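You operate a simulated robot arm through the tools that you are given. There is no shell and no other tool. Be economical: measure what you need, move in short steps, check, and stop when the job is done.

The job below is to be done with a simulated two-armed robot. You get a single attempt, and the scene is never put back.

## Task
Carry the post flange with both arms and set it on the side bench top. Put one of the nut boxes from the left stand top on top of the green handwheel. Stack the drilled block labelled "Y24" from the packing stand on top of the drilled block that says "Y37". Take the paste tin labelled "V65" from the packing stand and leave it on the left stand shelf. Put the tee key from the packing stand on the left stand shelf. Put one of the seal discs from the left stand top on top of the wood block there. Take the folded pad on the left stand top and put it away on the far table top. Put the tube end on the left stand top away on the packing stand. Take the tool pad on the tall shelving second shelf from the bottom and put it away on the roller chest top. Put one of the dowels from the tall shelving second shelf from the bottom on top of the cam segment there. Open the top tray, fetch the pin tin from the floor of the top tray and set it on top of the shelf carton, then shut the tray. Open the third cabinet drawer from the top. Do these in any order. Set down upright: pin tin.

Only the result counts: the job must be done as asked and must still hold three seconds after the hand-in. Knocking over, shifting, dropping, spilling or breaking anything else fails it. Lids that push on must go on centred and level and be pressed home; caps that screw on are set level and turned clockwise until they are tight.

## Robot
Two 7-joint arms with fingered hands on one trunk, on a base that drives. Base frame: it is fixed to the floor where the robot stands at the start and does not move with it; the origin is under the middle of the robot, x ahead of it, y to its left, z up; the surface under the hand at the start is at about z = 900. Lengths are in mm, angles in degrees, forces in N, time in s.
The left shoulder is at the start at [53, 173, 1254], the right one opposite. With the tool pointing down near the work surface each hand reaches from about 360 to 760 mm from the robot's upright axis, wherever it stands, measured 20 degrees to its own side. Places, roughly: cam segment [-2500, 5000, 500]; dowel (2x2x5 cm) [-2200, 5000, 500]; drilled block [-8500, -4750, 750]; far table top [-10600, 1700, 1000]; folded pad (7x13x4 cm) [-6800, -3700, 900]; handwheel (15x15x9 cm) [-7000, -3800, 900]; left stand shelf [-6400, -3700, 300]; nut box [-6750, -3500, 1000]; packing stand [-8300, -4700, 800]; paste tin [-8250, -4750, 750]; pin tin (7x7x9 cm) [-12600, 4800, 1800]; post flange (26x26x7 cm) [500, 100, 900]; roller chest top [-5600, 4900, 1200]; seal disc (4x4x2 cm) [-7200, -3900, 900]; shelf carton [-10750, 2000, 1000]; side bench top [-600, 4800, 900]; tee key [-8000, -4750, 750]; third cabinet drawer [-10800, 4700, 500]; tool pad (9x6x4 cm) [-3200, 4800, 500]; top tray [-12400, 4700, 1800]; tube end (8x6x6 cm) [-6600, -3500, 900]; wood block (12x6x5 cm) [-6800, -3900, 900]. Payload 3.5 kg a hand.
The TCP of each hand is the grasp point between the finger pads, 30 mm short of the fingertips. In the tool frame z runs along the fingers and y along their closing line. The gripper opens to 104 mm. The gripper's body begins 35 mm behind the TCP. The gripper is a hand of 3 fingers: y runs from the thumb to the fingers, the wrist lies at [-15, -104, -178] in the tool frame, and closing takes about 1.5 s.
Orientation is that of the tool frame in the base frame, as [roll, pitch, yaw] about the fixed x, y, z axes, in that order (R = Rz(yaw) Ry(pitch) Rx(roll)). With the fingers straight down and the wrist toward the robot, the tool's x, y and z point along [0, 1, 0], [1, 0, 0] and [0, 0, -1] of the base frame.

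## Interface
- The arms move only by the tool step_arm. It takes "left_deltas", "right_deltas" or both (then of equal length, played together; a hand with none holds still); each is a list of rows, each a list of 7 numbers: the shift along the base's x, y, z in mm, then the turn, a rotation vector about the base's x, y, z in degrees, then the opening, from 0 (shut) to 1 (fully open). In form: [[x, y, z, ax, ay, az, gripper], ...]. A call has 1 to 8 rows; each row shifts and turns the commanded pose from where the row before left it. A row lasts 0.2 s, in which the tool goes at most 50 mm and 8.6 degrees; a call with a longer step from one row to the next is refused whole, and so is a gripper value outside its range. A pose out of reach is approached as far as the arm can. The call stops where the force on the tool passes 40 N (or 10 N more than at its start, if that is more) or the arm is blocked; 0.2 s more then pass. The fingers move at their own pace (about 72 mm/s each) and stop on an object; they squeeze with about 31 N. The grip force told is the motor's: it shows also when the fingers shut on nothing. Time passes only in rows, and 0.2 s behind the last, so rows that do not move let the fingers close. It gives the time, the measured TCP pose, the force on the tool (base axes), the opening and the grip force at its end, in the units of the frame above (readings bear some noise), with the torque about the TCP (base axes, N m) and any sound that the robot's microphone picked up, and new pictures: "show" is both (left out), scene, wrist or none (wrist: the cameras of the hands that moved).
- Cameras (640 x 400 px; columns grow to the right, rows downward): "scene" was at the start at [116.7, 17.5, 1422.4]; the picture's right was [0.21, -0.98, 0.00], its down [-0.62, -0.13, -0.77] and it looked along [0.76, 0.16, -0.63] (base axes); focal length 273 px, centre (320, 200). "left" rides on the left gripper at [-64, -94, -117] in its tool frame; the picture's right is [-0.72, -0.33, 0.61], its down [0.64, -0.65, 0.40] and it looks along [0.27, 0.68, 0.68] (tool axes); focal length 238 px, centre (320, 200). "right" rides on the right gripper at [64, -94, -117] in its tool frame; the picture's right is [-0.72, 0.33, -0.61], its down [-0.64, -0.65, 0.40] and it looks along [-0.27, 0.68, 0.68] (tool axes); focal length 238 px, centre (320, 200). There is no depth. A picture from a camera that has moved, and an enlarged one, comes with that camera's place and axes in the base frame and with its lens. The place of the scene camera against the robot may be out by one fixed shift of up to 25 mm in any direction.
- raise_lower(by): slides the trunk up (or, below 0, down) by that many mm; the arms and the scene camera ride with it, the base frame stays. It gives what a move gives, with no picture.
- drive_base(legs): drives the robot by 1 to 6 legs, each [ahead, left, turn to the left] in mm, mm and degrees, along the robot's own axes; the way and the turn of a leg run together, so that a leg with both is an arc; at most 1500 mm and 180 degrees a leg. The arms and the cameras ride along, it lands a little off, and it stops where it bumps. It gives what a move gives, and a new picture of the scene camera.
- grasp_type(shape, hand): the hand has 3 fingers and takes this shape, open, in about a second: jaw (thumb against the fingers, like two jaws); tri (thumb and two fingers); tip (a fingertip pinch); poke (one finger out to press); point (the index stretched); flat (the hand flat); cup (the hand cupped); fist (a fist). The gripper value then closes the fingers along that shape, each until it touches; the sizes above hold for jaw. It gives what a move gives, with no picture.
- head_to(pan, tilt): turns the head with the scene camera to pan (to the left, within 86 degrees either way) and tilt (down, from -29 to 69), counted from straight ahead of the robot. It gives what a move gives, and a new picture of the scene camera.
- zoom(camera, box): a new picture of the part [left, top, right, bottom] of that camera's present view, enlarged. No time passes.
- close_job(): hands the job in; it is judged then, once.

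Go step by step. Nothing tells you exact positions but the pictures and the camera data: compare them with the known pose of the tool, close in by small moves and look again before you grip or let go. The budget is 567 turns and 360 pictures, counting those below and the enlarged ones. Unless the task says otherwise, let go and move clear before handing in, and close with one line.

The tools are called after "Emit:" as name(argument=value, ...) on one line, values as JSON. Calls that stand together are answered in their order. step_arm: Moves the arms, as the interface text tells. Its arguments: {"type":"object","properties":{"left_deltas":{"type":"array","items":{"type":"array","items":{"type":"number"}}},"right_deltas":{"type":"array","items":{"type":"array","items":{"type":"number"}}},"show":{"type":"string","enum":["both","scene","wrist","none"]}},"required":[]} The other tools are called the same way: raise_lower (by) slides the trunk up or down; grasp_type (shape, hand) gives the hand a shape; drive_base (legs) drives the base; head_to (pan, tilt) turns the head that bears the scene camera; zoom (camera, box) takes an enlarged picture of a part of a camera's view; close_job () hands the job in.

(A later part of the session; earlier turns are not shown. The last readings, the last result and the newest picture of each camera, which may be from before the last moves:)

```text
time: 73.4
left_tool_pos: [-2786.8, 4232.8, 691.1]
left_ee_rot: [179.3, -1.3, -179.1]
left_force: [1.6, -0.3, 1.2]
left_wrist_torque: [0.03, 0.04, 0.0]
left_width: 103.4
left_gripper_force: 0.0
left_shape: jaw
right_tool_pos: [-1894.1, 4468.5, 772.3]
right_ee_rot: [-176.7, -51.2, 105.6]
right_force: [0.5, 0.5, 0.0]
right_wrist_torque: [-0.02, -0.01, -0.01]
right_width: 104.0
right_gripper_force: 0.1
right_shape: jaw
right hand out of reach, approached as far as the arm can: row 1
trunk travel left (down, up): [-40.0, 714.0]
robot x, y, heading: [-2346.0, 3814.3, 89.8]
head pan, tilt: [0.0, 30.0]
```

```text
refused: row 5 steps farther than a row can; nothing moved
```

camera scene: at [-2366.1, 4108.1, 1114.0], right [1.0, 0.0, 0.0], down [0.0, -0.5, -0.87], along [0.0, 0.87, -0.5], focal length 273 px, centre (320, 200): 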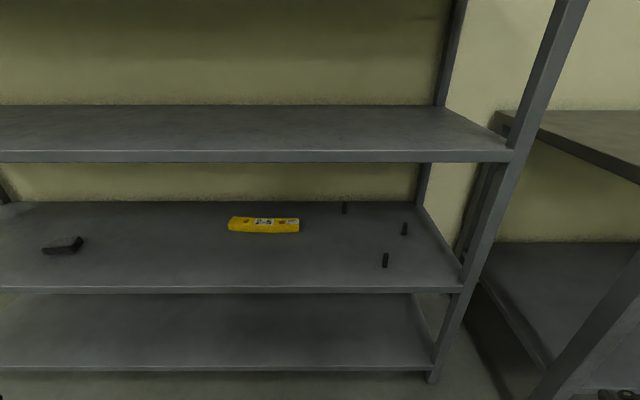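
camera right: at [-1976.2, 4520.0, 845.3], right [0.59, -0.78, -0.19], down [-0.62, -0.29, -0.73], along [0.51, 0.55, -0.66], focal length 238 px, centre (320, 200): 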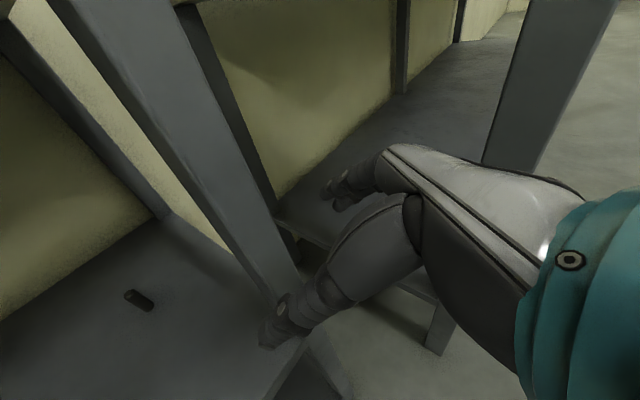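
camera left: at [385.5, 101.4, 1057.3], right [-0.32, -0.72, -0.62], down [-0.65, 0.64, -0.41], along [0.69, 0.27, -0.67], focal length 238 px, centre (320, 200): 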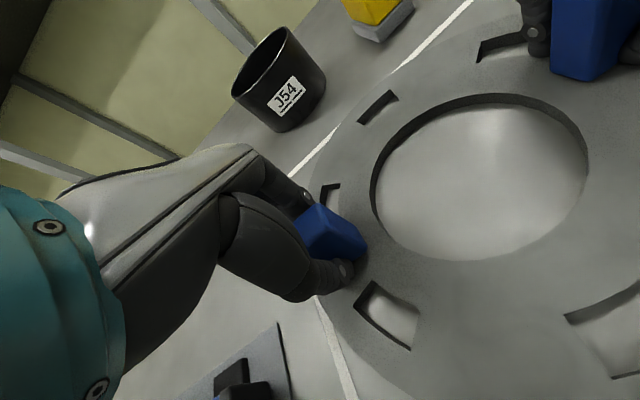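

Emit:
step_arm(right_deltas=[[-45, 0, 0, 0, 0, 0, 1], [-45, 0, 0, 0, 0, 0, 1], [-45, 0, -10, 0, 0, 0, 1], [-45, 0, -20, 0, 0, 0, 1], [-40, 0, -28, 0, 0, 0, 1], [-40, 0, -28, 0, 0, 0, 1]], show="both")

```text
time: 74.8
left_tool_pos: [-2786.8, 4231.0, 691.4]
left_ee_rot: [179.3, -1.2, -179.1]
left_force: [-0.5, 0.3, -0.1]
left_wrist_torque: [-0.01, -0.02, 0.03]
left_width: 103.6
left_gripper_force: 0.0
left_shape: jaw
right_tool_pos: [-2153.8, 4469.5, 685.5]
right_ee_rot: [-176.7, -51.1, 105.5]
right_force: [-0.4, -0.4, -0.9]
right_wrist_torque: [0.02, 0.01, 0.01]
right_width: 103.9
right_gripper_force: 0.0
right_shape: jaw
trunk travel left (down, up): [-40.0, 714.0]
robot x, y, heading: [-2349.6, 3817.5, 90.2]
head pan, tilt: [0.0, 30.0]
camera scene: at [-2366.1, 4108.2, 1114.0], right [1.0, 0.0, 0.0], down [0.0, -0.5, -0.87], along [0.0, 0.87, -0.5], focal length 273 px, centre (320, 200)
camera right: at [-2223.3, 4392.4, 812.0], right [0.59, -0.78, -0.19], down [-0.62, -0.29, -0.73], along [0.52, 0.55, -0.66], focal length 238 px, centre (320, 200)
```

scene: 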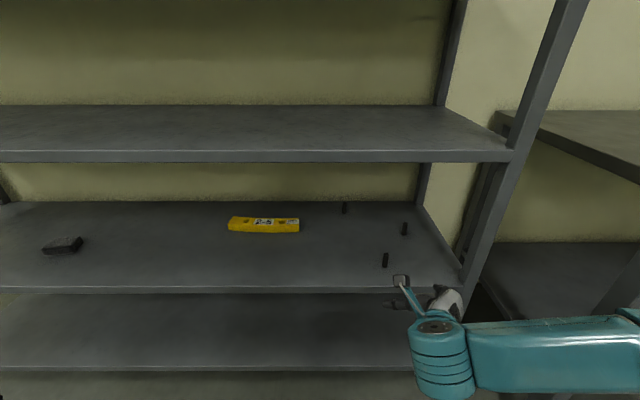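
right: 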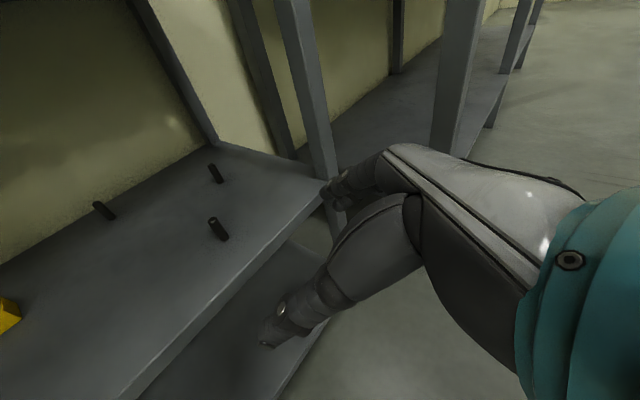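

The dowel is at about (-2146,4735) and the shelf top at about 515. I'll drive a little closer with the hand at this height, then reach in.

Emit:
drive_base(legs=[[160, 0, 0]])

Emit:
step_arm(right_deltas=[[0, 0, -40, 0, 0, 0, 1], [0, 0, -40, 0, 0, 0, 1], [0, 0, -35, 0, 0, 0, 1]], show="wrist")

```text
time: 76.2
left_tool_pos: [-2785.5, 4389.3, 690.8]
left_ee_rot: [179.3, -1.3, -179.2]
left_force: [-0.3, -0.1, -0.3]
left_wrist_torque: [0.03, -0.03, -0.01]
left_width: 103.7
left_gripper_force: 0.1
left_shape: jaw
right_tool_pos: [-2151.3, 4624.9, 685.0]
right_ee_rot: [-176.8, -51.1, 105.5]
right_force: [-0.6, 0.6, -0.5]
right_wrist_torque: [0.03, -0.01, 0.03]
right_width: 104.1
right_gripper_force: 0.1
right_shape: jaw
trunk travel left (down, up): [-40.0, 714.0]
robot x, y, heading: [-2345.0, 3970.6, 89.5]
head pan, tilt: [0.0, 30.0]
camera scene: at [-2364.8, 4264.9, 1114.0], right [1.0, 0.0, 0.0], down [0.0, -0.5, -0.87], along [0.0, 0.87, -0.5], focal length 273 px, centre (320, 200)
```

scene: 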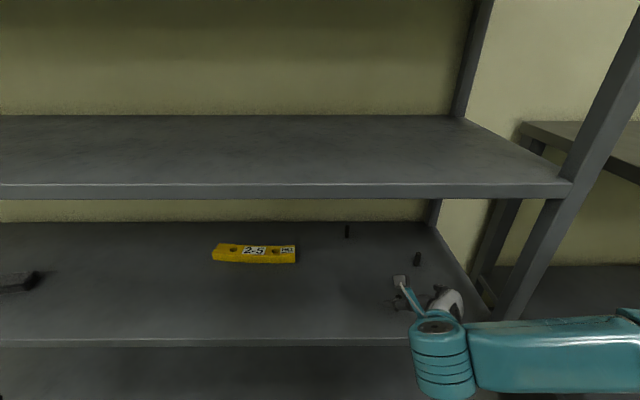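

```text
time: 77.0
left_tool_pos: [-2784.8, 4389.4, 690.7]
left_ee_rot: [179.2, -1.2, -179.2]
left_force: [1.2, 0.2, 1.2]
left_wrist_torque: [-0.01, 0.0, 0.01]
left_width: 103.8
left_gripper_force: 0.1
left_shape: jaw
right_tool_pos: [-2149.9, 4627.3, 571.5]
right_ee_rot: [-176.9, -51.2, 105.6]
right_force: [-0.2, 0.0, -0.2]
right_wrist_torque: [0.03, -0.01, 0.0]
right_width: 103.8
right_gripper_force: 0.1
right_shape: jaw
trunk travel left (down, up): [-40.0, 714.0]
robot x, y, heading: [-2344.2, 3971.2, 89.7]
head pan, tilt: [0.0, 30.0]
camera right: at [-2218.9, 4549.8, 698.1], right [0.59, -0.78, -0.19], down [-0.62, -0.29, -0.73], along [0.52, 0.55, -0.66], focal length 238 px, centre (320, 200)
```

right: 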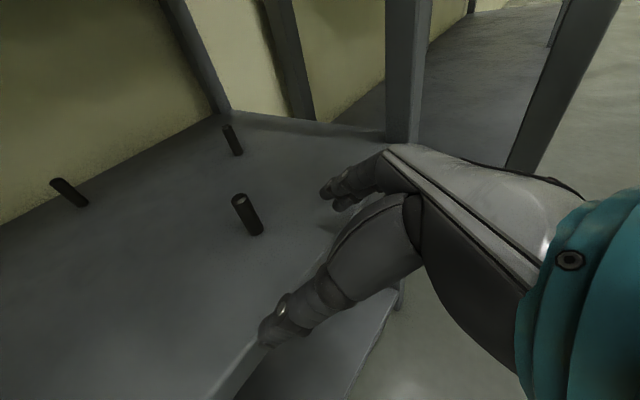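

The dowel is confirmed at (-2148,4733). Moving in around it and closing.

Emit:
step_arm(right_deltas=[[0, 30, -6, 0, 0, 0, 1], [0, 30, -6, 0, 0, 0, 1], [1, 30, -6, 0, 0, 0, 1], [1, 15, -2, 0, 0, 0, 1], [0, 0, 0, 0, 0, 0, 1]], show="wrist")

```text
time: 78.2
left_tool_pos: [-2784.8, 4388.9, 691.5]
left_ee_rot: [179.2, -1.3, -179.3]
left_force: [0.6, 0.0, 0.5]
left_wrist_torque: [0.03, 0.0, 0.0]
left_width: 103.6
left_gripper_force: 0.0
left_shape: jaw
right_tool_pos: [-2149.2, 4730.9, 551.6]
right_ee_rot: [-176.8, -51.2, 105.6]
right_force: [0.1, -0.8, 3.2]
right_wrist_torque: [0.1, -0.2, -0.05]
right_width: 104.1
right_gripper_force: 0.0
right_shape: jaw
trunk travel left (down, up): [-40.0, 714.0]
robot x, y, heading: [-2347.8, 3972.8, 89.6]
head pan, tilt: [0.0, 30.0]
camera right: at [-2218.6, 4654.8, 677.9], right [0.59, -0.78, -0.19], down [-0.62, -0.29, -0.73], along [0.52, 0.55, -0.66], focal length 238 px, centre (320, 200)
```

right: 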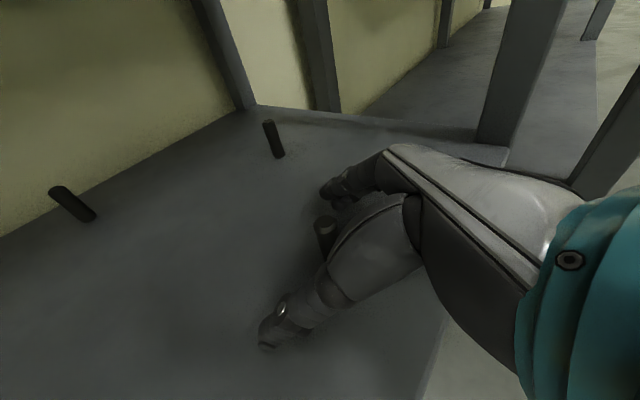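

Emit:
step_arm(right_deltas=[[0, 0, 5, 0, 0, 0, 1], [0, 0, 0, 0, 0, 0, 0], [0, 0, 0, 0, 0, 0, 0], [0, 0, 0, 0, 0, 0, 0], [0, 0, 0, 0, 0, 0, 0], [0, 0, 0, 0, 0, 0, 0], [0, 0, 0, 0, 0, 0, 0]], show="wrist")

```text
time: 79.8
left_tool_pos: [-2785.6, 4388.7, 691.1]
left_ee_rot: [179.4, -1.2, -179.3]
left_force: [-1.2, 0.7, -0.3]
left_wrist_torque: [0.0, -0.01, 0.01]
left_width: 103.7
left_gripper_force: 0.0
left_shape: jaw
right_tool_pos: [-2149.0, 4730.4, 555.0]
right_ee_rot: [-176.7, -51.1, 105.5]
right_force: [0.2, 0.5, 0.5]
right_wrist_torque: [-0.01, -0.04, -0.02]
right_width: 0.1
right_gripper_force: 31.4
right_shape: jaw
trunk travel left (down, up): [-40.0, 714.0]
robot x, y, heading: [-2346.0, 3968.4, 89.7]
head pan, tilt: [0.0, 30.0]
camera right: at [-2218.4, 4654.2, 681.6], right [0.59, -0.78, -0.19], down [-0.62, -0.29, -0.73], along [0.52, 0.55, -0.66], focal length 238 px, centre (320, 200)
```

right: 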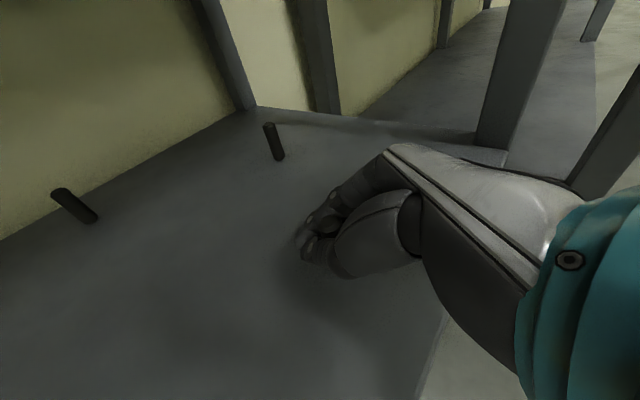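

Emit:
zoom(camera="right", box=[250, 150, 450, 300])

```text
2.67 times, centred on (350, 225) of right
camera zoom: at [-2218.4, 4654.2, 681.6], right [0.59, -0.78, -0.19], down [-0.62, -0.29, -0.73], along [0.52, 0.55, -0.66], focal length 636 px, centre (240, 133)
```

zoom: 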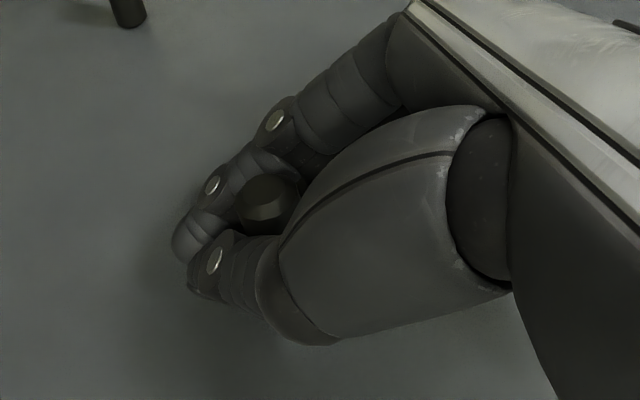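

The dowel sits between the fingers near the TCP, but the width reads near 0. I'll lift slightly to see whether it comes along.

Emit:
step_arm(right_deltas=[[0, 0, 10, 0, 0, 0, 0], [0, 0, 10, 0, 0, 0, 0], [0, 0, 0, 0, 0, 0, 0]], show="none")

Emit:
zoom(camera="right", box=[250, 150, 450, 300])

```text
time: 80.6
left_tool_pos: [-2784.6, 4389.1, 691.1]
left_ee_rot: [179.4, -1.3, -179.3]
left_force: [-0.1, 0.0, 0.5]
left_wrist_torque: [0.02, 0.03, 0.05]
left_width: 103.7
left_gripper_force: 0.1
left_shape: jaw
right_tool_pos: [-2149.1, 4730.2, 576.4]
right_ee_rot: [-176.8, -51.1, 105.5]
right_force: [-0.6, 0.5, -1.2]
right_wrist_torque: [0.03, -0.04, 0.02]
right_width: 0.0
right_gripper_force: 30.9
right_shape: jaw
trunk travel left (down, up): [-40.0, 714.0]
robot x, y, heading: [-2348.1, 3969.6, 89.7]
head pan, tilt: [0.0, 30.0]
```

```text
2.67 times, centred on (350, 225) of right
camera zoom: at [-2219.0, 4653.6, 702.0], right [0.59, -0.78, -0.19], down [-0.62, -0.29, -0.73], along [0.52, 0.55, -0.66], focal length 636 px, centre (240, 133)
```

zoom: 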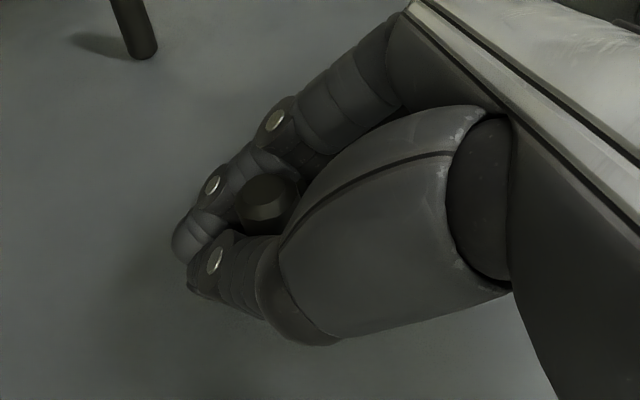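

The dowel is held and moves with the hand. I'll raise it, then strafe left to bring it in front of the cam segment.

Emit:
step_arm(right_deltas=[[0, 0, 30, 0, 0, 0, 0], [0, 0, 40, 0, 0, 0, 0]], show="none")

Emit:
drive_base(legs=[[0, 400, 0]])

Emit:
zoom(camera="right", box=[0, 0, 640, 400])

```text
time: 81.2
left_tool_pos: [-2785.3, 4388.4, 691.3]
left_ee_rot: [179.3, -1.3, -179.3]
left_force: [0.0, 0.0, 0.3]
left_wrist_torque: [0.02, -0.01, -0.01]
left_width: 103.7
left_gripper_force: 0.0
left_shape: jaw
right_tool_pos: [-2148.8, 4732.7, 646.5]
right_ee_rot: [-176.8, -51.1, 105.5]
right_force: [0.6, 0.7, -1.0]
right_wrist_torque: [-0.01, 0.02, -0.02]
right_width: 0.1
right_gripper_force: 31.1
right_shape: jaw
trunk travel left (down, up): [-40.0, 714.0]
robot x, y, heading: [-2349.9, 3972.5, 89.8]
head pan, tilt: [0.0, 30.0]
```

```text
time: 83.7
left_tool_pos: [-3184.7, 4390.9, 691.2]
left_ee_rot: [179.3, -1.3, -179.3]
left_force: [0.5, 0.2, -0.9]
left_wrist_torque: [-0.01, -0.03, 0.02]
left_width: 103.8
left_gripper_force: 0.0
left_shape: jaw
right_tool_pos: [-2549.0, 4733.8, 645.1]
right_ee_rot: [-176.8, -51.0, 105.5]
right_force: [1.0, 0.3, -1.3]
right_wrist_torque: [0.01, 0.0, 0.0]
right_width: 0.0
right_gripper_force: 30.7
right_shape: jaw
trunk travel left (down, up): [-40.0, 714.0]
robot x, y, heading: [-2741.8, 3975.7, 89.5]
head pan, tilt: [0.0, 30.0]
camera scene: at [-2764.4, 4266.6, 1114.0], right [1.0, 0.0, 0.0], down [0.0, -0.5, -0.87], along [0.0, 0.87, -0.5], focal length 273 px, centre (320, 200)
```

scene: 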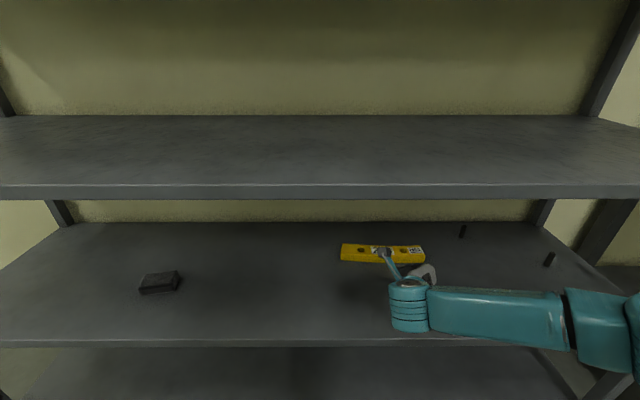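

```text
1.00 times, centred on (320, 200) of right (not enlarged: the box is as wide or as high as the picture)
camera zoom: at [-2619.0, 4657.1, 771.9], right [0.59, -0.78, -0.19], down [-0.62, -0.29, -0.73], along [0.52, 0.55, -0.66], focal length 238 px, centre (320, 200)
```

zoom: 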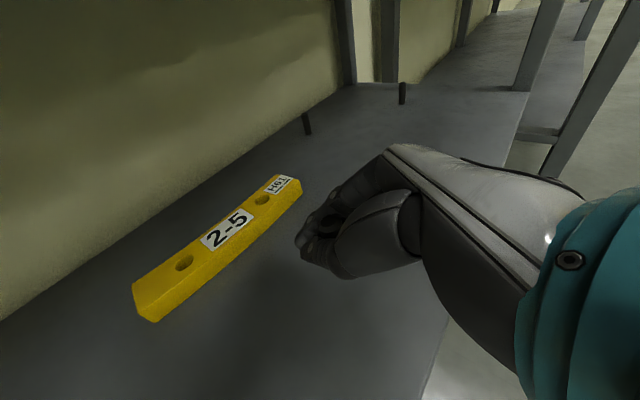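

Emit:
zoom(camera="right", box=[120, 160, 320, 330])

```text
2.35 times, centred on (220, 245) of right
camera zoom: at [-2619.0, 4657.1, 771.9], right [0.59, -0.78, -0.19], down [-0.62, -0.29, -0.73], along [0.52, 0.55, -0.66], focal length 561 px, centre (555, 94)
```

zoom: 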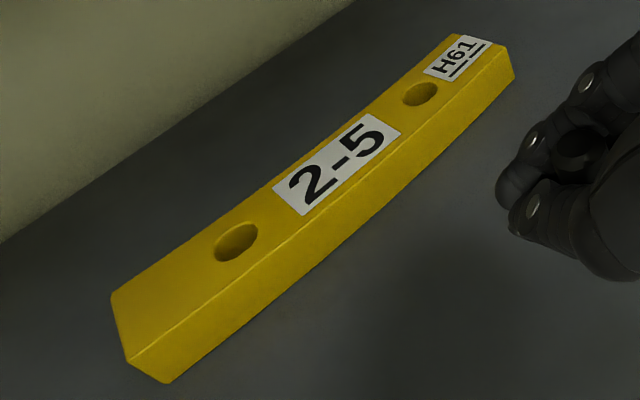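

The cam's flat middle is near (-2548,4935) with its top at about 543. I'll drive straight in so the dowel ends up over it.

Emit:
drive_base(legs=[[170, 0, 0.3]])

Emit:
zoom(camera="right", box=[170, 120, 450, 320])

```text
time: 85.2
left_tool_pos: [-3185.9, 4559.7, 691.9]
left_ee_rot: [179.3, -1.3, -179.0]
left_force: [-1.0, 0.5, 0.0]
left_wrist_torque: [-0.01, -0.03, 0.01]
left_width: 103.7
left_gripper_force: 0.0
left_shape: jaw
right_tool_pos: [-2553.8, 4906.5, 646.2]
right_ee_rot: [-176.6, -51.1, 105.7]
right_force: [-0.1, -0.1, -1.0]
right_wrist_torque: [0.03, -0.05, -0.01]
right_width: 0.0
right_gripper_force: 30.8
right_shape: jaw
trunk travel left (down, up): [-40.0, 714.0]
robot x, y, heading: [-2749.7, 4146.1, 90.1]
head pan, tilt: [0.0, 30.0]
camera scene: at [-2765.9, 4438.8, 1114.0], right [1.0, 0.0, 0.0], down [0.0, -0.5, -0.87], along [0.0, 0.87, -0.5], focal length 273 px, centre (320, 200)
```

scene: 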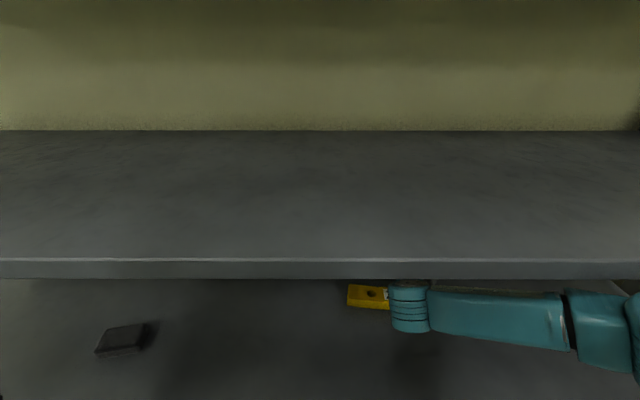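

```text
2.00 times, centred on (310, 220) of right
camera zoom: at [-2622.9, 4830.1, 771.8], right [0.6, -0.78, -0.19], down [-0.62, -0.3, -0.73], along [0.51, 0.55, -0.66], focal length 477 px, centre (340, 160)
```

zoom: 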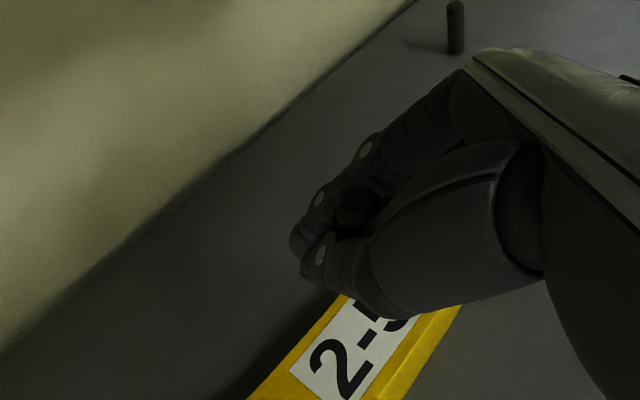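

I'll nudge forward to TCP (-2556,4927) and lower until the dowel touches.

Emit:
step_arm(right_deltas=[[-2, 20, 0, 0, 0, 0, 0], [0, 0, -30, 0, 0, 0, 0], [0, 0, -22, 0, 0, 0, 0], [0, 0, 0, 0, 0, 0, 0]], show="wrist")

```text
time: 86.2
left_tool_pos: [-3187.5, 4559.8, 692.5]
left_ee_rot: [179.4, -1.3, -178.9]
left_force: [-0.7, 0.5, 0.5]
left_wrist_torque: [-0.01, 0.0, 0.0]
left_width: 103.7
left_gripper_force: 0.0
left_shape: jaw
right_tool_pos: [-2556.0, 4926.9, 591.7]
right_ee_rot: [-176.8, -51.1, 106.0]
right_force: [0.4, 0.4, -1.3]
right_wrist_torque: [-0.01, 0.0, 0.01]
right_width: 0.2
right_gripper_force: 31.1
right_shape: jaw
trunk travel left (down, up): [-40.0, 714.0]
robot x, y, heading: [-2744.3, 4141.3, 90.0]
head pan, tilt: [0.0, 30.0]
camera right: at [-2624.7, 4849.6, 718.7], right [0.6, -0.78, -0.19], down [-0.62, -0.3, -0.73], along [0.51, 0.55, -0.66], focal length 238 px, centre (320, 200)
```

right: 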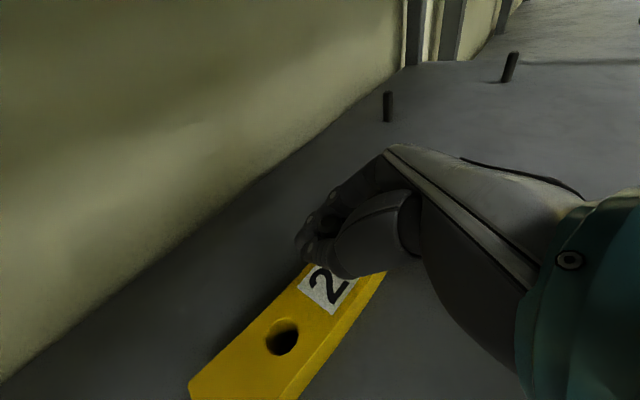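

Emit:
step_arm(right_deltas=[[0, 0, -3, 0, 0, 0, 0], [0, 0, -3, 0, 0, 0, 0], [0, 0, 0, 0, 0, 0, 0]], show="none")

```text
time: 87.0
left_tool_pos: [-3187.0, 4559.5, 690.9]
left_ee_rot: [179.3, -1.3, -179.1]
left_force: [-0.3, 0.3, -0.3]
left_wrist_torque: [0.0, 0.02, 0.0]
left_width: 103.6
left_gripper_force: 0.1
left_shape: jaw
right_tool_pos: [-2555.9, 4927.0, 588.0]
right_ee_rot: [-176.8, -51.1, 105.8]
right_force: [-0.7, 0.1, -1.0]
right_wrist_torque: [-0.03, 0.02, -0.03]
right_width: 0.0
right_gripper_force: 31.0
right_shape: jaw
trunk travel left (down, up): [-40.0, 714.0]
robot x, y, heading: [-2744.4, 4145.3, 90.1]
head pan, tilt: [0.0, 30.0]
```

Emit:
step_arm(right_deltas=[[0, 0, -3, 0, 0, 0, 0], [0, 0, -2, 0, 0, 0, 0], [0, 0, 0, 0, 0, 0, 0]], show="none")

```text
time: 87.8
left_tool_pos: [-3187.3, 4560.0, 691.2]
left_ee_rot: [179.4, -1.3, -179.0]
left_force: [0.2, 0.4, -0.1]
left_wrist_torque: [-0.02, 0.0, 0.03]
left_width: 103.5
left_gripper_force: 0.0
left_shape: jaw
right_tool_pos: [-2556.0, 4926.7, 584.1]
right_ee_rot: [-176.7, -51.3, 105.8]
right_force: [-0.4, -0.6, 5.2]
right_wrist_torque: [0.01, -0.04, -0.01]
right_width: 0.0
right_gripper_force: 30.8
right_shape: jaw
trunk travel left (down, up): [-40.0, 714.0]
robot x, y, heading: [-2744.6, 4138.8, 90.1]
head pan, tilt: [0.0, 30.0]
```

The dowel touched down right where expected. Releasing gently.

Emit:
step_arm(right_deltas=[[0, 0, 0, 0, 0, 0, 0.15], [0, 0, 0, 0, 0, 0, 0.3], [0, 0, 0, 0, 0, 0, 0.6], [0, 0, 0, 0, 0, 0, 1], [0, 0, 0, 0, 0, 0, 1], [0, 0, 0, 0, 0, 0, 1]], show="wrist")

```text
time: 89.2
left_tool_pos: [-3188.0, 4560.0, 691.5]
left_ee_rot: [179.3, -1.3, -179.0]
left_force: [0.2, 0.8, 0.1]
left_wrist_torque: [-0.02, 0.01, -0.01]
left_width: 104.0
left_gripper_force: 0.1
left_shape: jaw
right_tool_pos: [-2556.2, 4926.4, 583.4]
right_ee_rot: [-176.7, -51.2, 105.8]
right_force: [-0.5, -0.1, -0.2]
right_wrist_torque: [0.02, 0.02, -0.02]
right_width: 103.4
right_gripper_force: 0.0
right_shape: jaw
trunk travel left (down, up): [-40.0, 714.0]
robot x, y, heading: [-2748.7, 4141.0, 90.1]
head pan, tilt: [0.0, 30.0]
camera right: at [-2625.0, 4849.8, 709.3], right [0.6, -0.78, -0.19], down [-0.62, -0.3, -0.73], along [0.51, 0.55, -0.66], focal length 238 px, centre (320, 200)
```

right: 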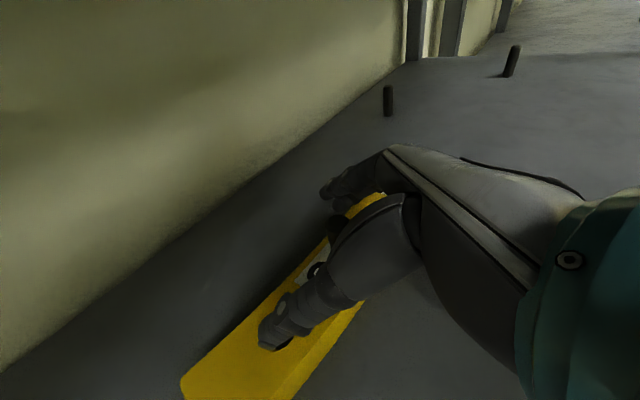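

Emit:
step_arm(right_deltas=[[5, -14, 12, 0, 0, 0, 1], [8, -22, 19, 0, 0, 0, 1], [10, -30, 24, 0, 0, 0, 1], [6, -40, 8, 0, 0, 0, 1], [0, -45, 0, 0, 0, 0, 1]], show="wrist")

```text
time: 90.4
left_tool_pos: [-3186.3, 4560.6, 691.0]
left_ee_rot: [179.4, -1.3, -178.9]
left_force: [0.8, -0.4, 0.3]
left_wrist_torque: [0.0, -0.05, 0.01]
left_width: 103.7
left_gripper_force: 0.0
left_shape: jaw
right_tool_pos: [-2527.4, 4774.6, 645.5]
right_ee_rot: [-176.9, -51.1, 105.8]
right_force: [0.1, -0.8, 0.0]
right_wrist_torque: [0.03, -0.04, -0.01]
right_width: 103.7
right_gripper_force: 0.0
right_shape: jaw
trunk travel left (down, up): [-40.0, 714.0]
robot x, y, heading: [-2743.6, 4146.0, 90.2]
head pan, tilt: [0.0, 30.0]
camera right: at [-2595.6, 4697.9, 771.9], right [0.6, -0.78, -0.19], down [-0.62, -0.29, -0.73], along [0.52, 0.55, -0.66], focal length 238 px, centre (320, 200)
```

right: 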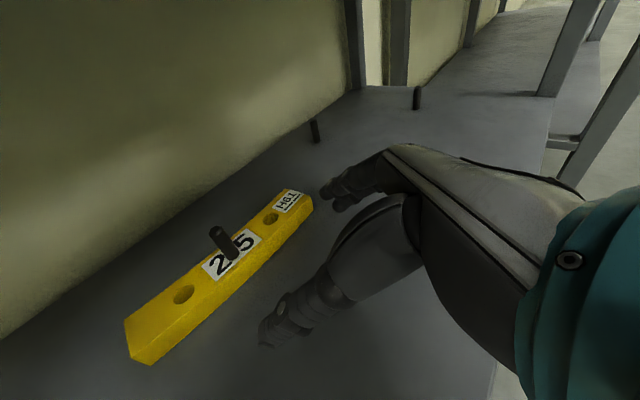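

The dowel stands on the cam segment. Now the tool pad, for the left hand. I'll check its view.

Emit:
zoom(camera="left", box=[0, 0, 640, 400])

```text
1.00 times, centred on (320, 200) of left (not enlarged: the box is as wide or as high as the picture)
camera zoom: at [-3118.9, 4465.7, 804.6], right [0.71, -0.31, -0.63], down [-0.64, -0.66, -0.4], along [-0.3, 0.69, -0.66], focal length 238 px, centre (320, 200)
```

zoom: 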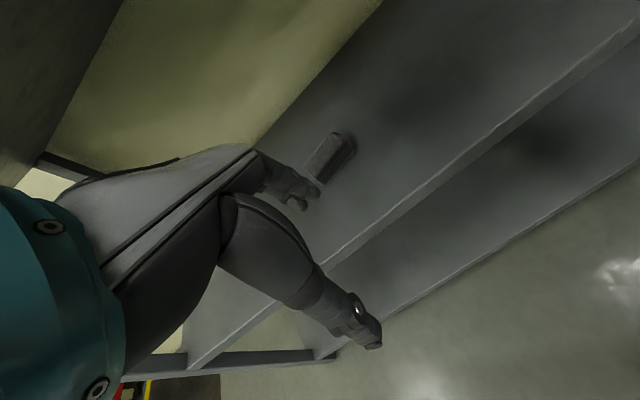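

Emit:
zoom(camera="left", box=[270, 110, 390, 210])

```text
4.00 times, centred on (330, 160) of left
camera zoom: at [-3118.9, 4465.7, 804.6], right [0.71, -0.31, -0.63], down [-0.64, -0.66, -0.4], along [-0.3, 0.69, -0.66], focal length 953 px, centre (280, 360)
```

zoom: 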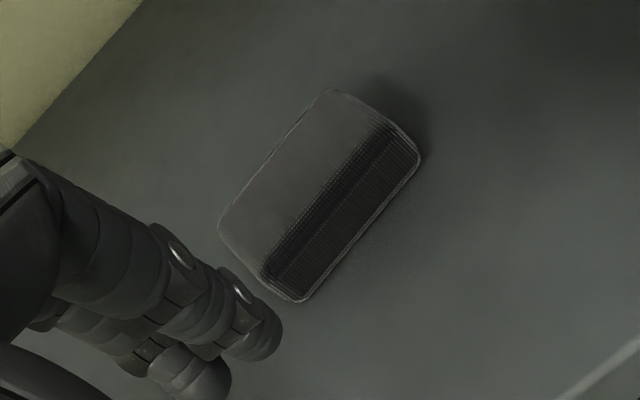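

The pad is at about (-3189,4818), yawed roughly 10°. I'll strafe left to bring the left hand into range; the right hand stays clear of the cam.

Emit:
drive_base(legs=[[0, 230, 0]])

Emit:
step_arm(left_deltas=[[40, 0, -20, 0, 0, 5, 1], [45, 0, -20, 0, 0, 5, 1], [45, 0, -15, 0, 0, 0, 1], [45, 0, -15, 0, 0, 0, 1], [45, 0, -15, 0, 0, 0, 1]], show="wrist")

```text
time: 92.1
left_tool_pos: [-3416.7, 4560.0, 691.2]
left_ee_rot: [179.3, -1.3, -178.9]
left_force: [0.2, 0.7, -0.2]
left_wrist_torque: [-0.01, 0.0, -0.04]
left_width: 103.7
left_gripper_force: 0.0
left_shape: jaw
right_tool_pos: [-2756.7, 4774.5, 644.4]
right_ee_rot: [-176.8, -51.0, 105.9]
right_force: [0.9, -0.1, -0.2]
right_wrist_torque: [0.02, 0.01, 0.03]
right_width: 103.7
right_gripper_force: 0.0
right_shape: jaw
trunk travel left (down, up): [-40.0, 714.0]
robot x, y, heading: [-2973.4, 4143.5, 90.2]
head pan, tilt: [0.0, 30.0]
camera scene: at [-2995.4, 4438.1, 1114.0], right [1.0, 0.0, 0.0], down [0.0, -0.5, -0.87], along [0.0, 0.87, -0.5], focal length 273 px, centre (320, 200)
```

scene: 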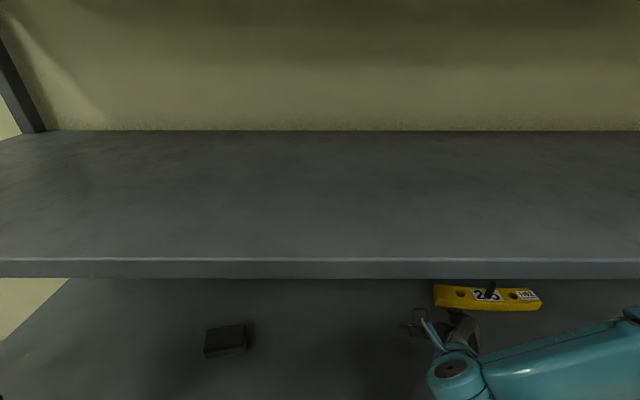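

```text
time: 93.3
left_tool_pos: [-3218.5, 4586.5, 584.6]
left_ee_rot: [179.2, -1.3, -168.9]
left_force: [0.1, 0.2, 0.2]
left_wrist_torque: [-0.03, -0.02, 0.02]
left_width: 103.6
left_gripper_force: 0.1
left_shape: jaw
left hand out of reach, approached as far as the arm can: row 1, 2, 3
right_tool_pos: [-2756.3, 4773.7, 645.6]
right_ee_rot: [-176.8, -51.0, 105.9]
right_force: [-0.3, 0.5, 0.2]
right_wrist_torque: [-0.05, -0.03, -0.04]
right_width: 103.6
right_gripper_force: 0.1
right_shape: jaw
trunk travel left (down, up): [-40.0, 714.0]
robot x, y, heading: [-2975.2, 4142.0, 90.3]
head pan, tilt: [0.0, 30.0]
camera left: at [-3133.8, 4505.0, 697.3], right [0.75, -0.18, -0.63], down [-0.51, -0.76, -0.4], along [-0.41, 0.62, -0.66], focal length 238 px, centre (320, 200)
```

left: 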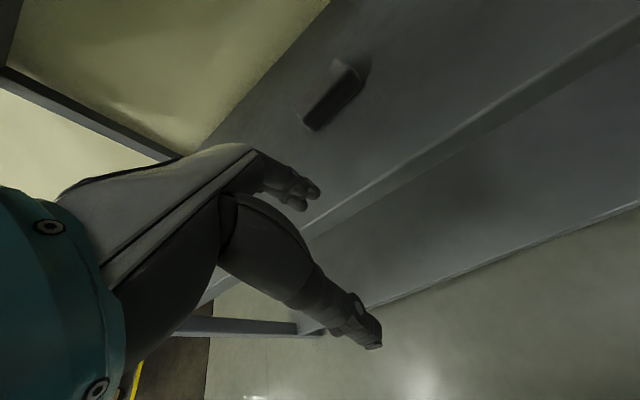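

Emit:
step_arm(left_deltas=[[10, 10, 18, 0, 0, 0, 1], [10, 42, 0, 0, 0, 0, 1], [10, 42, 0, 0, 0, 0, 1], [0, 45, 0, 0, 0, 0, 1]], show="wrist")

```text
time: 94.3
left_tool_pos: [-3185.6, 4725.3, 601.7]
left_ee_rot: [179.4, -1.3, -168.8]
left_force: [-0.7, 0.5, 0.3]
left_wrist_torque: [-0.04, -0.01, -0.03]
left_width: 103.7
left_gripper_force: 0.1
left_shape: jaw
right_tool_pos: [-2755.6, 4774.8, 644.1]
right_ee_rot: [-176.8, -51.0, 105.9]
right_force: [0.0, -0.1, 1.1]
right_wrist_torque: [0.0, -0.01, 0.0]
right_width: 103.9
right_gripper_force: 0.1
right_shape: jaw
trunk travel left (down, up): [-40.0, 714.0]
robot x, y, heading: [-2974.8, 4143.2, 90.2]
head pan, tilt: [0.0, 30.0]
camera left: at [-3102.4, 4644.6, 715.2], right [0.75, -0.18, -0.63], down [-0.51, -0.76, -0.4], along [-0.41, 0.62, -0.66], focal length 238 px, centre (320, 200)
```

left: 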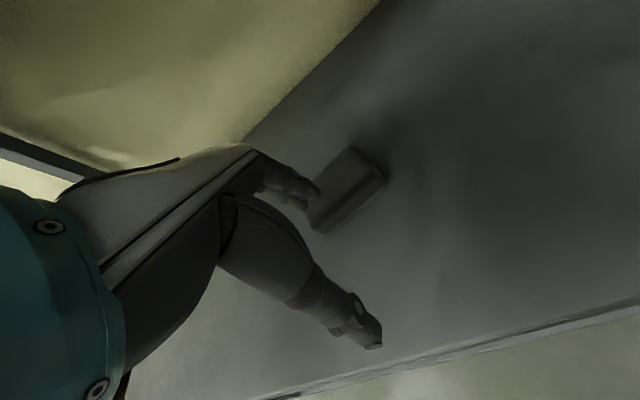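

Emit:
step_arm(left_deltas=[[-3, 45, 0, 0, 0, 0, 1], [-2, 48, 0, 0, 0, 0, 1], [0, 0, -25, 0, 0, 0, 1], [0, 0, -20, 0, 0, 0, 1], [0, 0, -4, 0, 0, 0, 1]], show="wrist")

```text
time: 95.5
left_tool_pos: [-3193.1, 4817.0, 554.6]
left_ee_rot: [179.3, -1.3, -168.9]
left_force: [1.2, -0.3, 0.1]
left_wrist_torque: [0.02, -0.02, 0.05]
left_width: 103.8
left_gripper_force: 0.0
left_shape: jaw
right_tool_pos: [-2755.4, 4774.4, 644.5]
right_ee_rot: [-177.0, -51.0, 106.1]
right_force: [0.4, 0.7, -0.2]
right_wrist_torque: [0.0, -0.04, 0.02]
right_width: 103.7
right_gripper_force: 0.1
right_shape: jaw
trunk travel left (down, up): [-40.0, 714.0]
robot x, y, heading: [-2973.2, 4147.4, 90.1]
head pan, tilt: [0.0, 30.0]
camera left: at [-3109.1, 4736.6, 667.4], right [0.75, -0.18, -0.63], down [-0.51, -0.76, -0.4], along [-0.41, 0.62, -0.66], focal length 238 px, centre (320, 200)
```

left: 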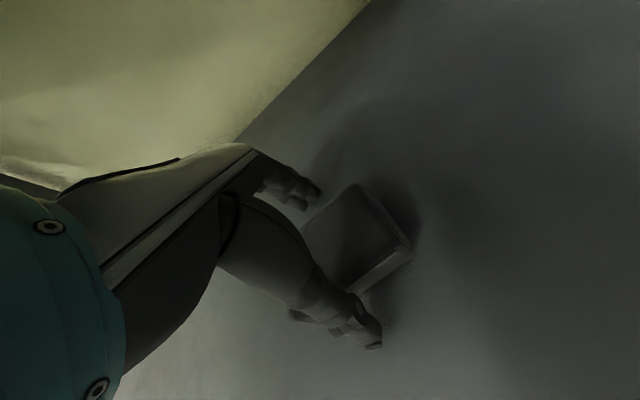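

Emit:
step_arm(left_deltas=[[0, 0, -2, 0, 0, 0, 0.6], [0, 0, 0, 0, 0, 0, 0.3], [0, 0, 0, 0, 0, 0, 0], [0, 0, 0, 0, 0, 0, 0], [0, 0, 0, 0, 0, 0, 0], [0, 0, 0, 0, 0, 0, 0], [0, 0, 0, 0, 0, 0, 0]], show="wrist")

```text
time: 97.1
left_tool_pos: [-3191.2, 4819.0, 552.0]
left_ee_rot: [179.3, -1.3, -168.9]
left_force: [0.9, -0.1, -0.5]
left_wrist_torque: [0.01, 0.0, 0.0]
left_width: 53.5
left_gripper_force: 30.8
left_shape: jaw
right_tool_pos: [-2757.0, 4774.8, 645.5]
right_ee_rot: [-176.8, -51.0, 106.0]
right_force: [-0.6, 0.2, 0.5]
right_wrist_torque: [-0.02, 0.01, 0.03]
right_width: 103.5
right_gripper_force: 0.1
right_shape: jaw
trunk travel left (down, up): [-40.0, 714.0]
robot x, y, heading: [-2979.2, 4145.9, 90.2]
head pan, tilt: [0.0, 30.0]
camera left: at [-3108.5, 4737.0, 665.1], right [0.75, -0.18, -0.63], down [-0.51, -0.76, -0.4], along [-0.41, 0.62, -0.66], focal length 238 px, centre (320, 200)
```

left: 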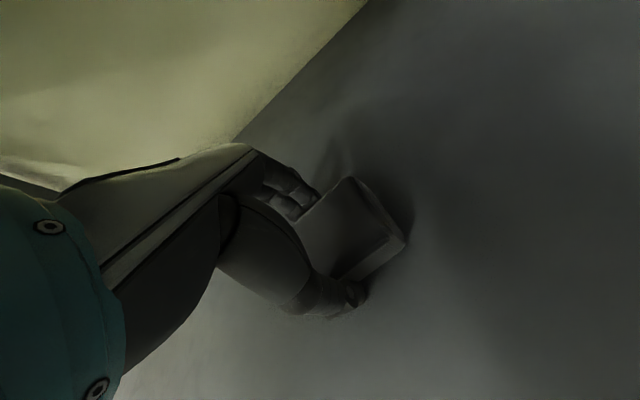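

Gripped at 53 mm. Lifting 35 mm and backing out of the shelf with both hands.

Emit:
step_arm(left_deltas=[[0, 0, 15, 0, 0, 0, 0], [0, 0, 20, 0, 0, 0, 0]], show="none")

Emit:
head_to(pan=60, tilt=15)

Emit:
drive_base(legs=[[-700, 0, 0]])

```text
time: 97.7
left_tool_pos: [-3192.5, 4820.0, 586.1]
left_ee_rot: [179.4, -1.3, -168.9]
left_force: [-0.4, 0.2, -0.8]
left_wrist_torque: [-0.02, -0.02, -0.01]
left_width: 53.5
left_gripper_force: 31.1
left_shape: jaw
right_tool_pos: [-2756.5, 4773.8, 645.3]
right_ee_rot: [-176.7, -51.3, 105.9]
right_force: [0.4, 0.0, 1.2]
right_wrist_torque: [0.02, 0.02, 0.03]
right_width: 103.5
right_gripper_force: 0.0
right_shape: jaw
trunk travel left (down, up): [-40.0, 714.0]
robot x, y, heading: [-2978.0, 4144.2, 90.3]
head pan, tilt: [0.0, 30.0]
```

```text
time: 99.0
left_tool_pos: [-3193.2, 4818.9, 586.5]
left_ee_rot: [179.3, -1.4, -168.8]
left_force: [0.0, 0.7, -0.3]
left_wrist_torque: [-0.04, 0.01, 0.0]
left_width: 53.5
left_gripper_force: 30.9
left_shape: jaw
right_tool_pos: [-2756.3, 4774.6, 646.4]
right_ee_rot: [-176.8, -51.0, 105.9]
right_force: [-0.4, -0.4, -0.2]
right_wrist_torque: [-0.02, 0.02, 0.0]
right_width: 103.7
right_gripper_force: 0.1
right_shape: jaw
trunk travel left (down, up): [-40.0, 714.0]
robot x, y, heading: [-2973.4, 4143.7, 90.0]
head pan, tilt: [60.0, 15.0]
camera scene: at [-3076.0, 4394.3, 1138.2], right [0.5, 0.87, 0.0], down [0.22, -0.13, -0.97], along [-0.84, 0.48, -0.26], focal length 273 px, centre (320, 200)
```

scene: 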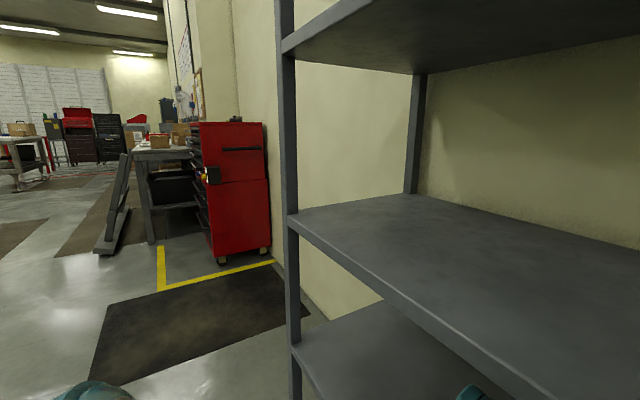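

```text
time: 102.8
left_tool_pos: [-3190.3, 4121.3, 586.5]
left_ee_rot: [179.3, -1.4, -168.9]
left_force: [-0.6, 0.7, -1.1]
left_wrist_torque: [0.0, 0.0, 0.01]
left_width: 53.7
left_gripper_force: 30.8
left_shape: jaw
right_tool_pos: [-2754.1, 4076.0, 646.4]
right_ee_rot: [-176.7, -51.1, 105.8]
right_force: [0.2, 0.6, 0.4]
right_wrist_torque: [-0.02, 0.0, -0.01]
right_width: 103.7
right_gripper_force: 0.1
right_shape: jaw
trunk travel left (down, up): [-40.0, 714.0]
robot x, y, heading: [-2977.0, 3446.2, 90.5]
head pan, tilt: [60.0, 15.0]
camera scene: at [-3074.4, 3695.3, 1138.2], right [0.5, 0.87, 0.0], down [0.22, -0.13, -0.97], along [-0.84, 0.48, -0.26], focal length 273 px, centre (320, 200)
```

scene: 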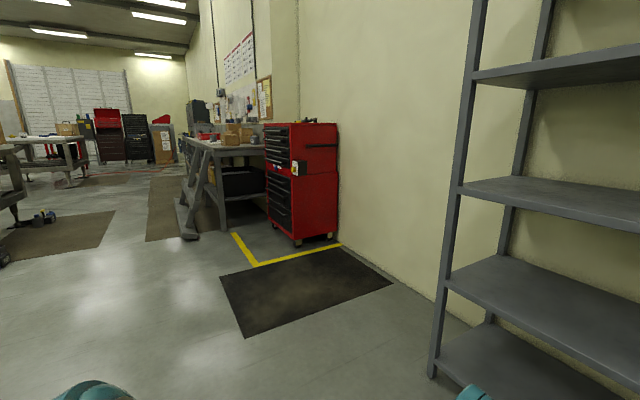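

The red roller chest is down the wall to the left. I'll raise the trunk and strafe to it along the open floor.

Emit:
raise_lower(by=620)

Emit:
drive_base(legs=[[0, 1240, 0], [0, 1200, -0.3]])

Emit:
head_to(pan=0, tilt=25)

```text
refused: 620 is not a number from -400 to 400
```

```text
time: 114.8
left_tool_pos: [-5618.5, 4094.0, 586.5]
left_ee_rot: [179.3, -1.3, -169.6]
left_force: [0.7, 0.8, -0.4]
left_wrist_torque: [0.0, -0.01, 0.01]
left_width: 53.7
left_gripper_force: 31.5
left_shape: jaw
right_tool_pos: [-5182.0, 4043.4, 645.5]
right_ee_rot: [-176.6, -51.1, 104.9]
right_force: [0.4, -0.3, 0.2]
right_wrist_torque: [0.0, 0.0, 0.01]
right_width: 103.6
right_gripper_force: 0.0
right_shape: jaw
trunk travel left (down, up): [-40.0, 714.0]
robot x, y, heading: [-5407.3, 3416.2, 89.3]
head pan, tilt: [60.0, 15.0]
camera scene: at [-5506.1, 3667.2, 1138.2], right [0.51, 0.86, 0.0], down [0.22, -0.13, -0.97], along [-0.83, 0.49, -0.26], focal length 273 px, centre (320, 200)
```

scene: 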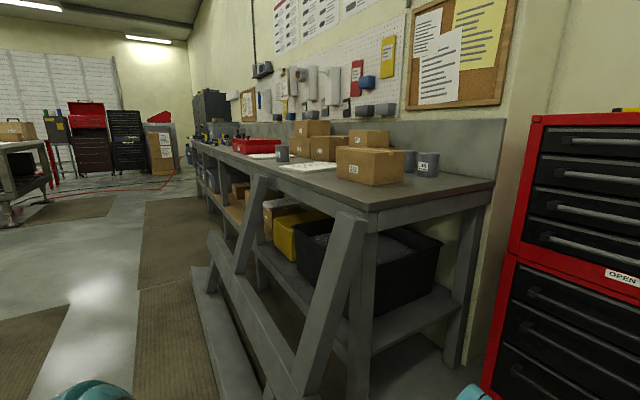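

```text
time: 116.0
left_tool_pos: [-5617.3, 4094.0, 586.1]
left_ee_rot: [179.3, -1.3, -169.6]
left_force: [-0.4, -0.4, 0.1]
left_wrist_torque: [0.0, -0.01, -0.03]
left_width: 53.6
left_gripper_force: 31.2
left_shape: jaw
right_tool_pos: [-5181.6, 4045.5, 644.9]
right_ee_rot: [-176.8, -51.1, 105.2]
right_force: [0.0, -0.4, 0.0]
right_wrist_torque: [-0.02, 0.01, -0.05]
right_width: 103.7
right_gripper_force: 0.0
right_shape: jaw
trunk travel left (down, up): [-40.0, 714.0]
robot x, y, heading: [-5408.2, 3409.8, 89.4]
head pan, tilt: [0.0, 25.0]
camera scene: at [-5424.9, 3711.9, 1122.0], right [1.0, -0.01, 0.0], down [0.0, -0.42, -0.91], along [0.01, 0.91, -0.42], focal length 273 px, centre (320, 200)
```

scene: 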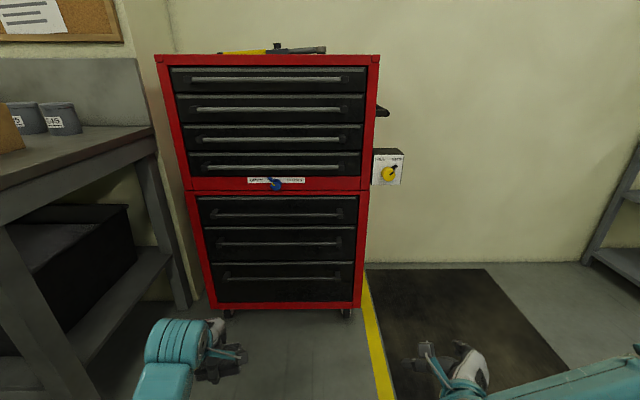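

The chest is ahead with some tools on top. Raising the trunk to see the top surface.

Emit:
raise_lower(by=400)

Emit:
raise_lower(by=240)

Emit:
head_to(pan=0, tilt=30)

```text
time: 119.9
left_tool_pos: [-5617.7, 4092.7, 985.4]
left_ee_rot: [179.4, -1.3, -169.5]
left_force: [0.6, 0.3, 0.8]
left_wrist_torque: [0.03, 0.01, 0.0]
left_width: 53.5
left_gripper_force: 31.1
left_shape: jaw
right_tool_pos: [-5180.9, 4045.1, 1045.6]
right_ee_rot: [-177.0, -51.1, 105.4]
right_force: [-1.4, 0.9, -0.4]
right_wrist_torque: [0.0, 0.02, 0.05]
right_width: 103.7
right_gripper_force: 0.0
right_shape: jaw
trunk travel left (down, up): [-440.0, 314.0]
robot x, y, heading: [-5410.5, 3414.2, 89.4]
head pan, tilt: [0.0, 25.0]
```

```text
time: 122.4
left_tool_pos: [-5617.9, 4093.1, 1225.0]
left_ee_rot: [179.3, -1.2, -169.6]
left_force: [0.7, 0.8, 0.1]
left_wrist_torque: [0.0, -0.01, -0.01]
left_width: 53.5
left_gripper_force: 31.2
left_shape: jaw
right_tool_pos: [-5181.7, 4044.3, 1284.0]
right_ee_rot: [-176.7, -51.1, 105.0]
right_force: [-0.2, -0.5, 0.5]
right_wrist_torque: [0.02, 0.01, -0.01]
right_width: 103.7
right_gripper_force: 0.0
right_shape: jaw
trunk travel left (down, up): [-680.0, 74.0]
robot x, y, heading: [-5410.2, 3414.8, 89.7]
head pan, tilt: [0.0, 25.0]
```

```text
time: 123.0
left_tool_pos: [-5617.5, 4093.9, 1225.6]
left_ee_rot: [179.4, -1.3, -169.6]
left_force: [0.4, 0.1, -0.7]
left_wrist_torque: [0.0, 0.01, -0.02]
left_width: 53.3
left_gripper_force: 31.0
left_shape: jaw
right_tool_pos: [-5182.0, 4044.5, 1285.5]
right_ee_rot: [-176.8, -51.1, 105.2]
right_force: [0.0, -0.2, 0.7]
right_wrist_torque: [-0.02, 0.04, 0.02]
right_width: 103.9
right_gripper_force: 0.0
right_shape: jaw
trunk travel left (down, up): [-680.0, 74.0]
robot x, y, heading: [-5405.1, 3416.1, 89.6]
head pan, tilt: [0.0, 30.0]
camera scene: at [-5426.6, 3517.0, 1768.0], right [1.0, -0.01, 0.0], down [0.0, -0.5, -0.87], along [0.01, 0.87, -0.5], focal length 273 px, centre (320, 200)
```

scene: 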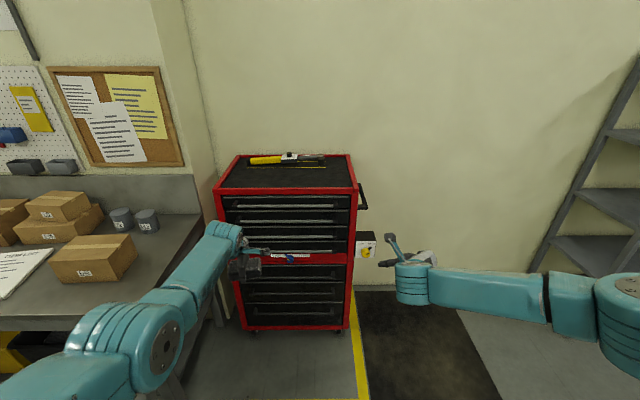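

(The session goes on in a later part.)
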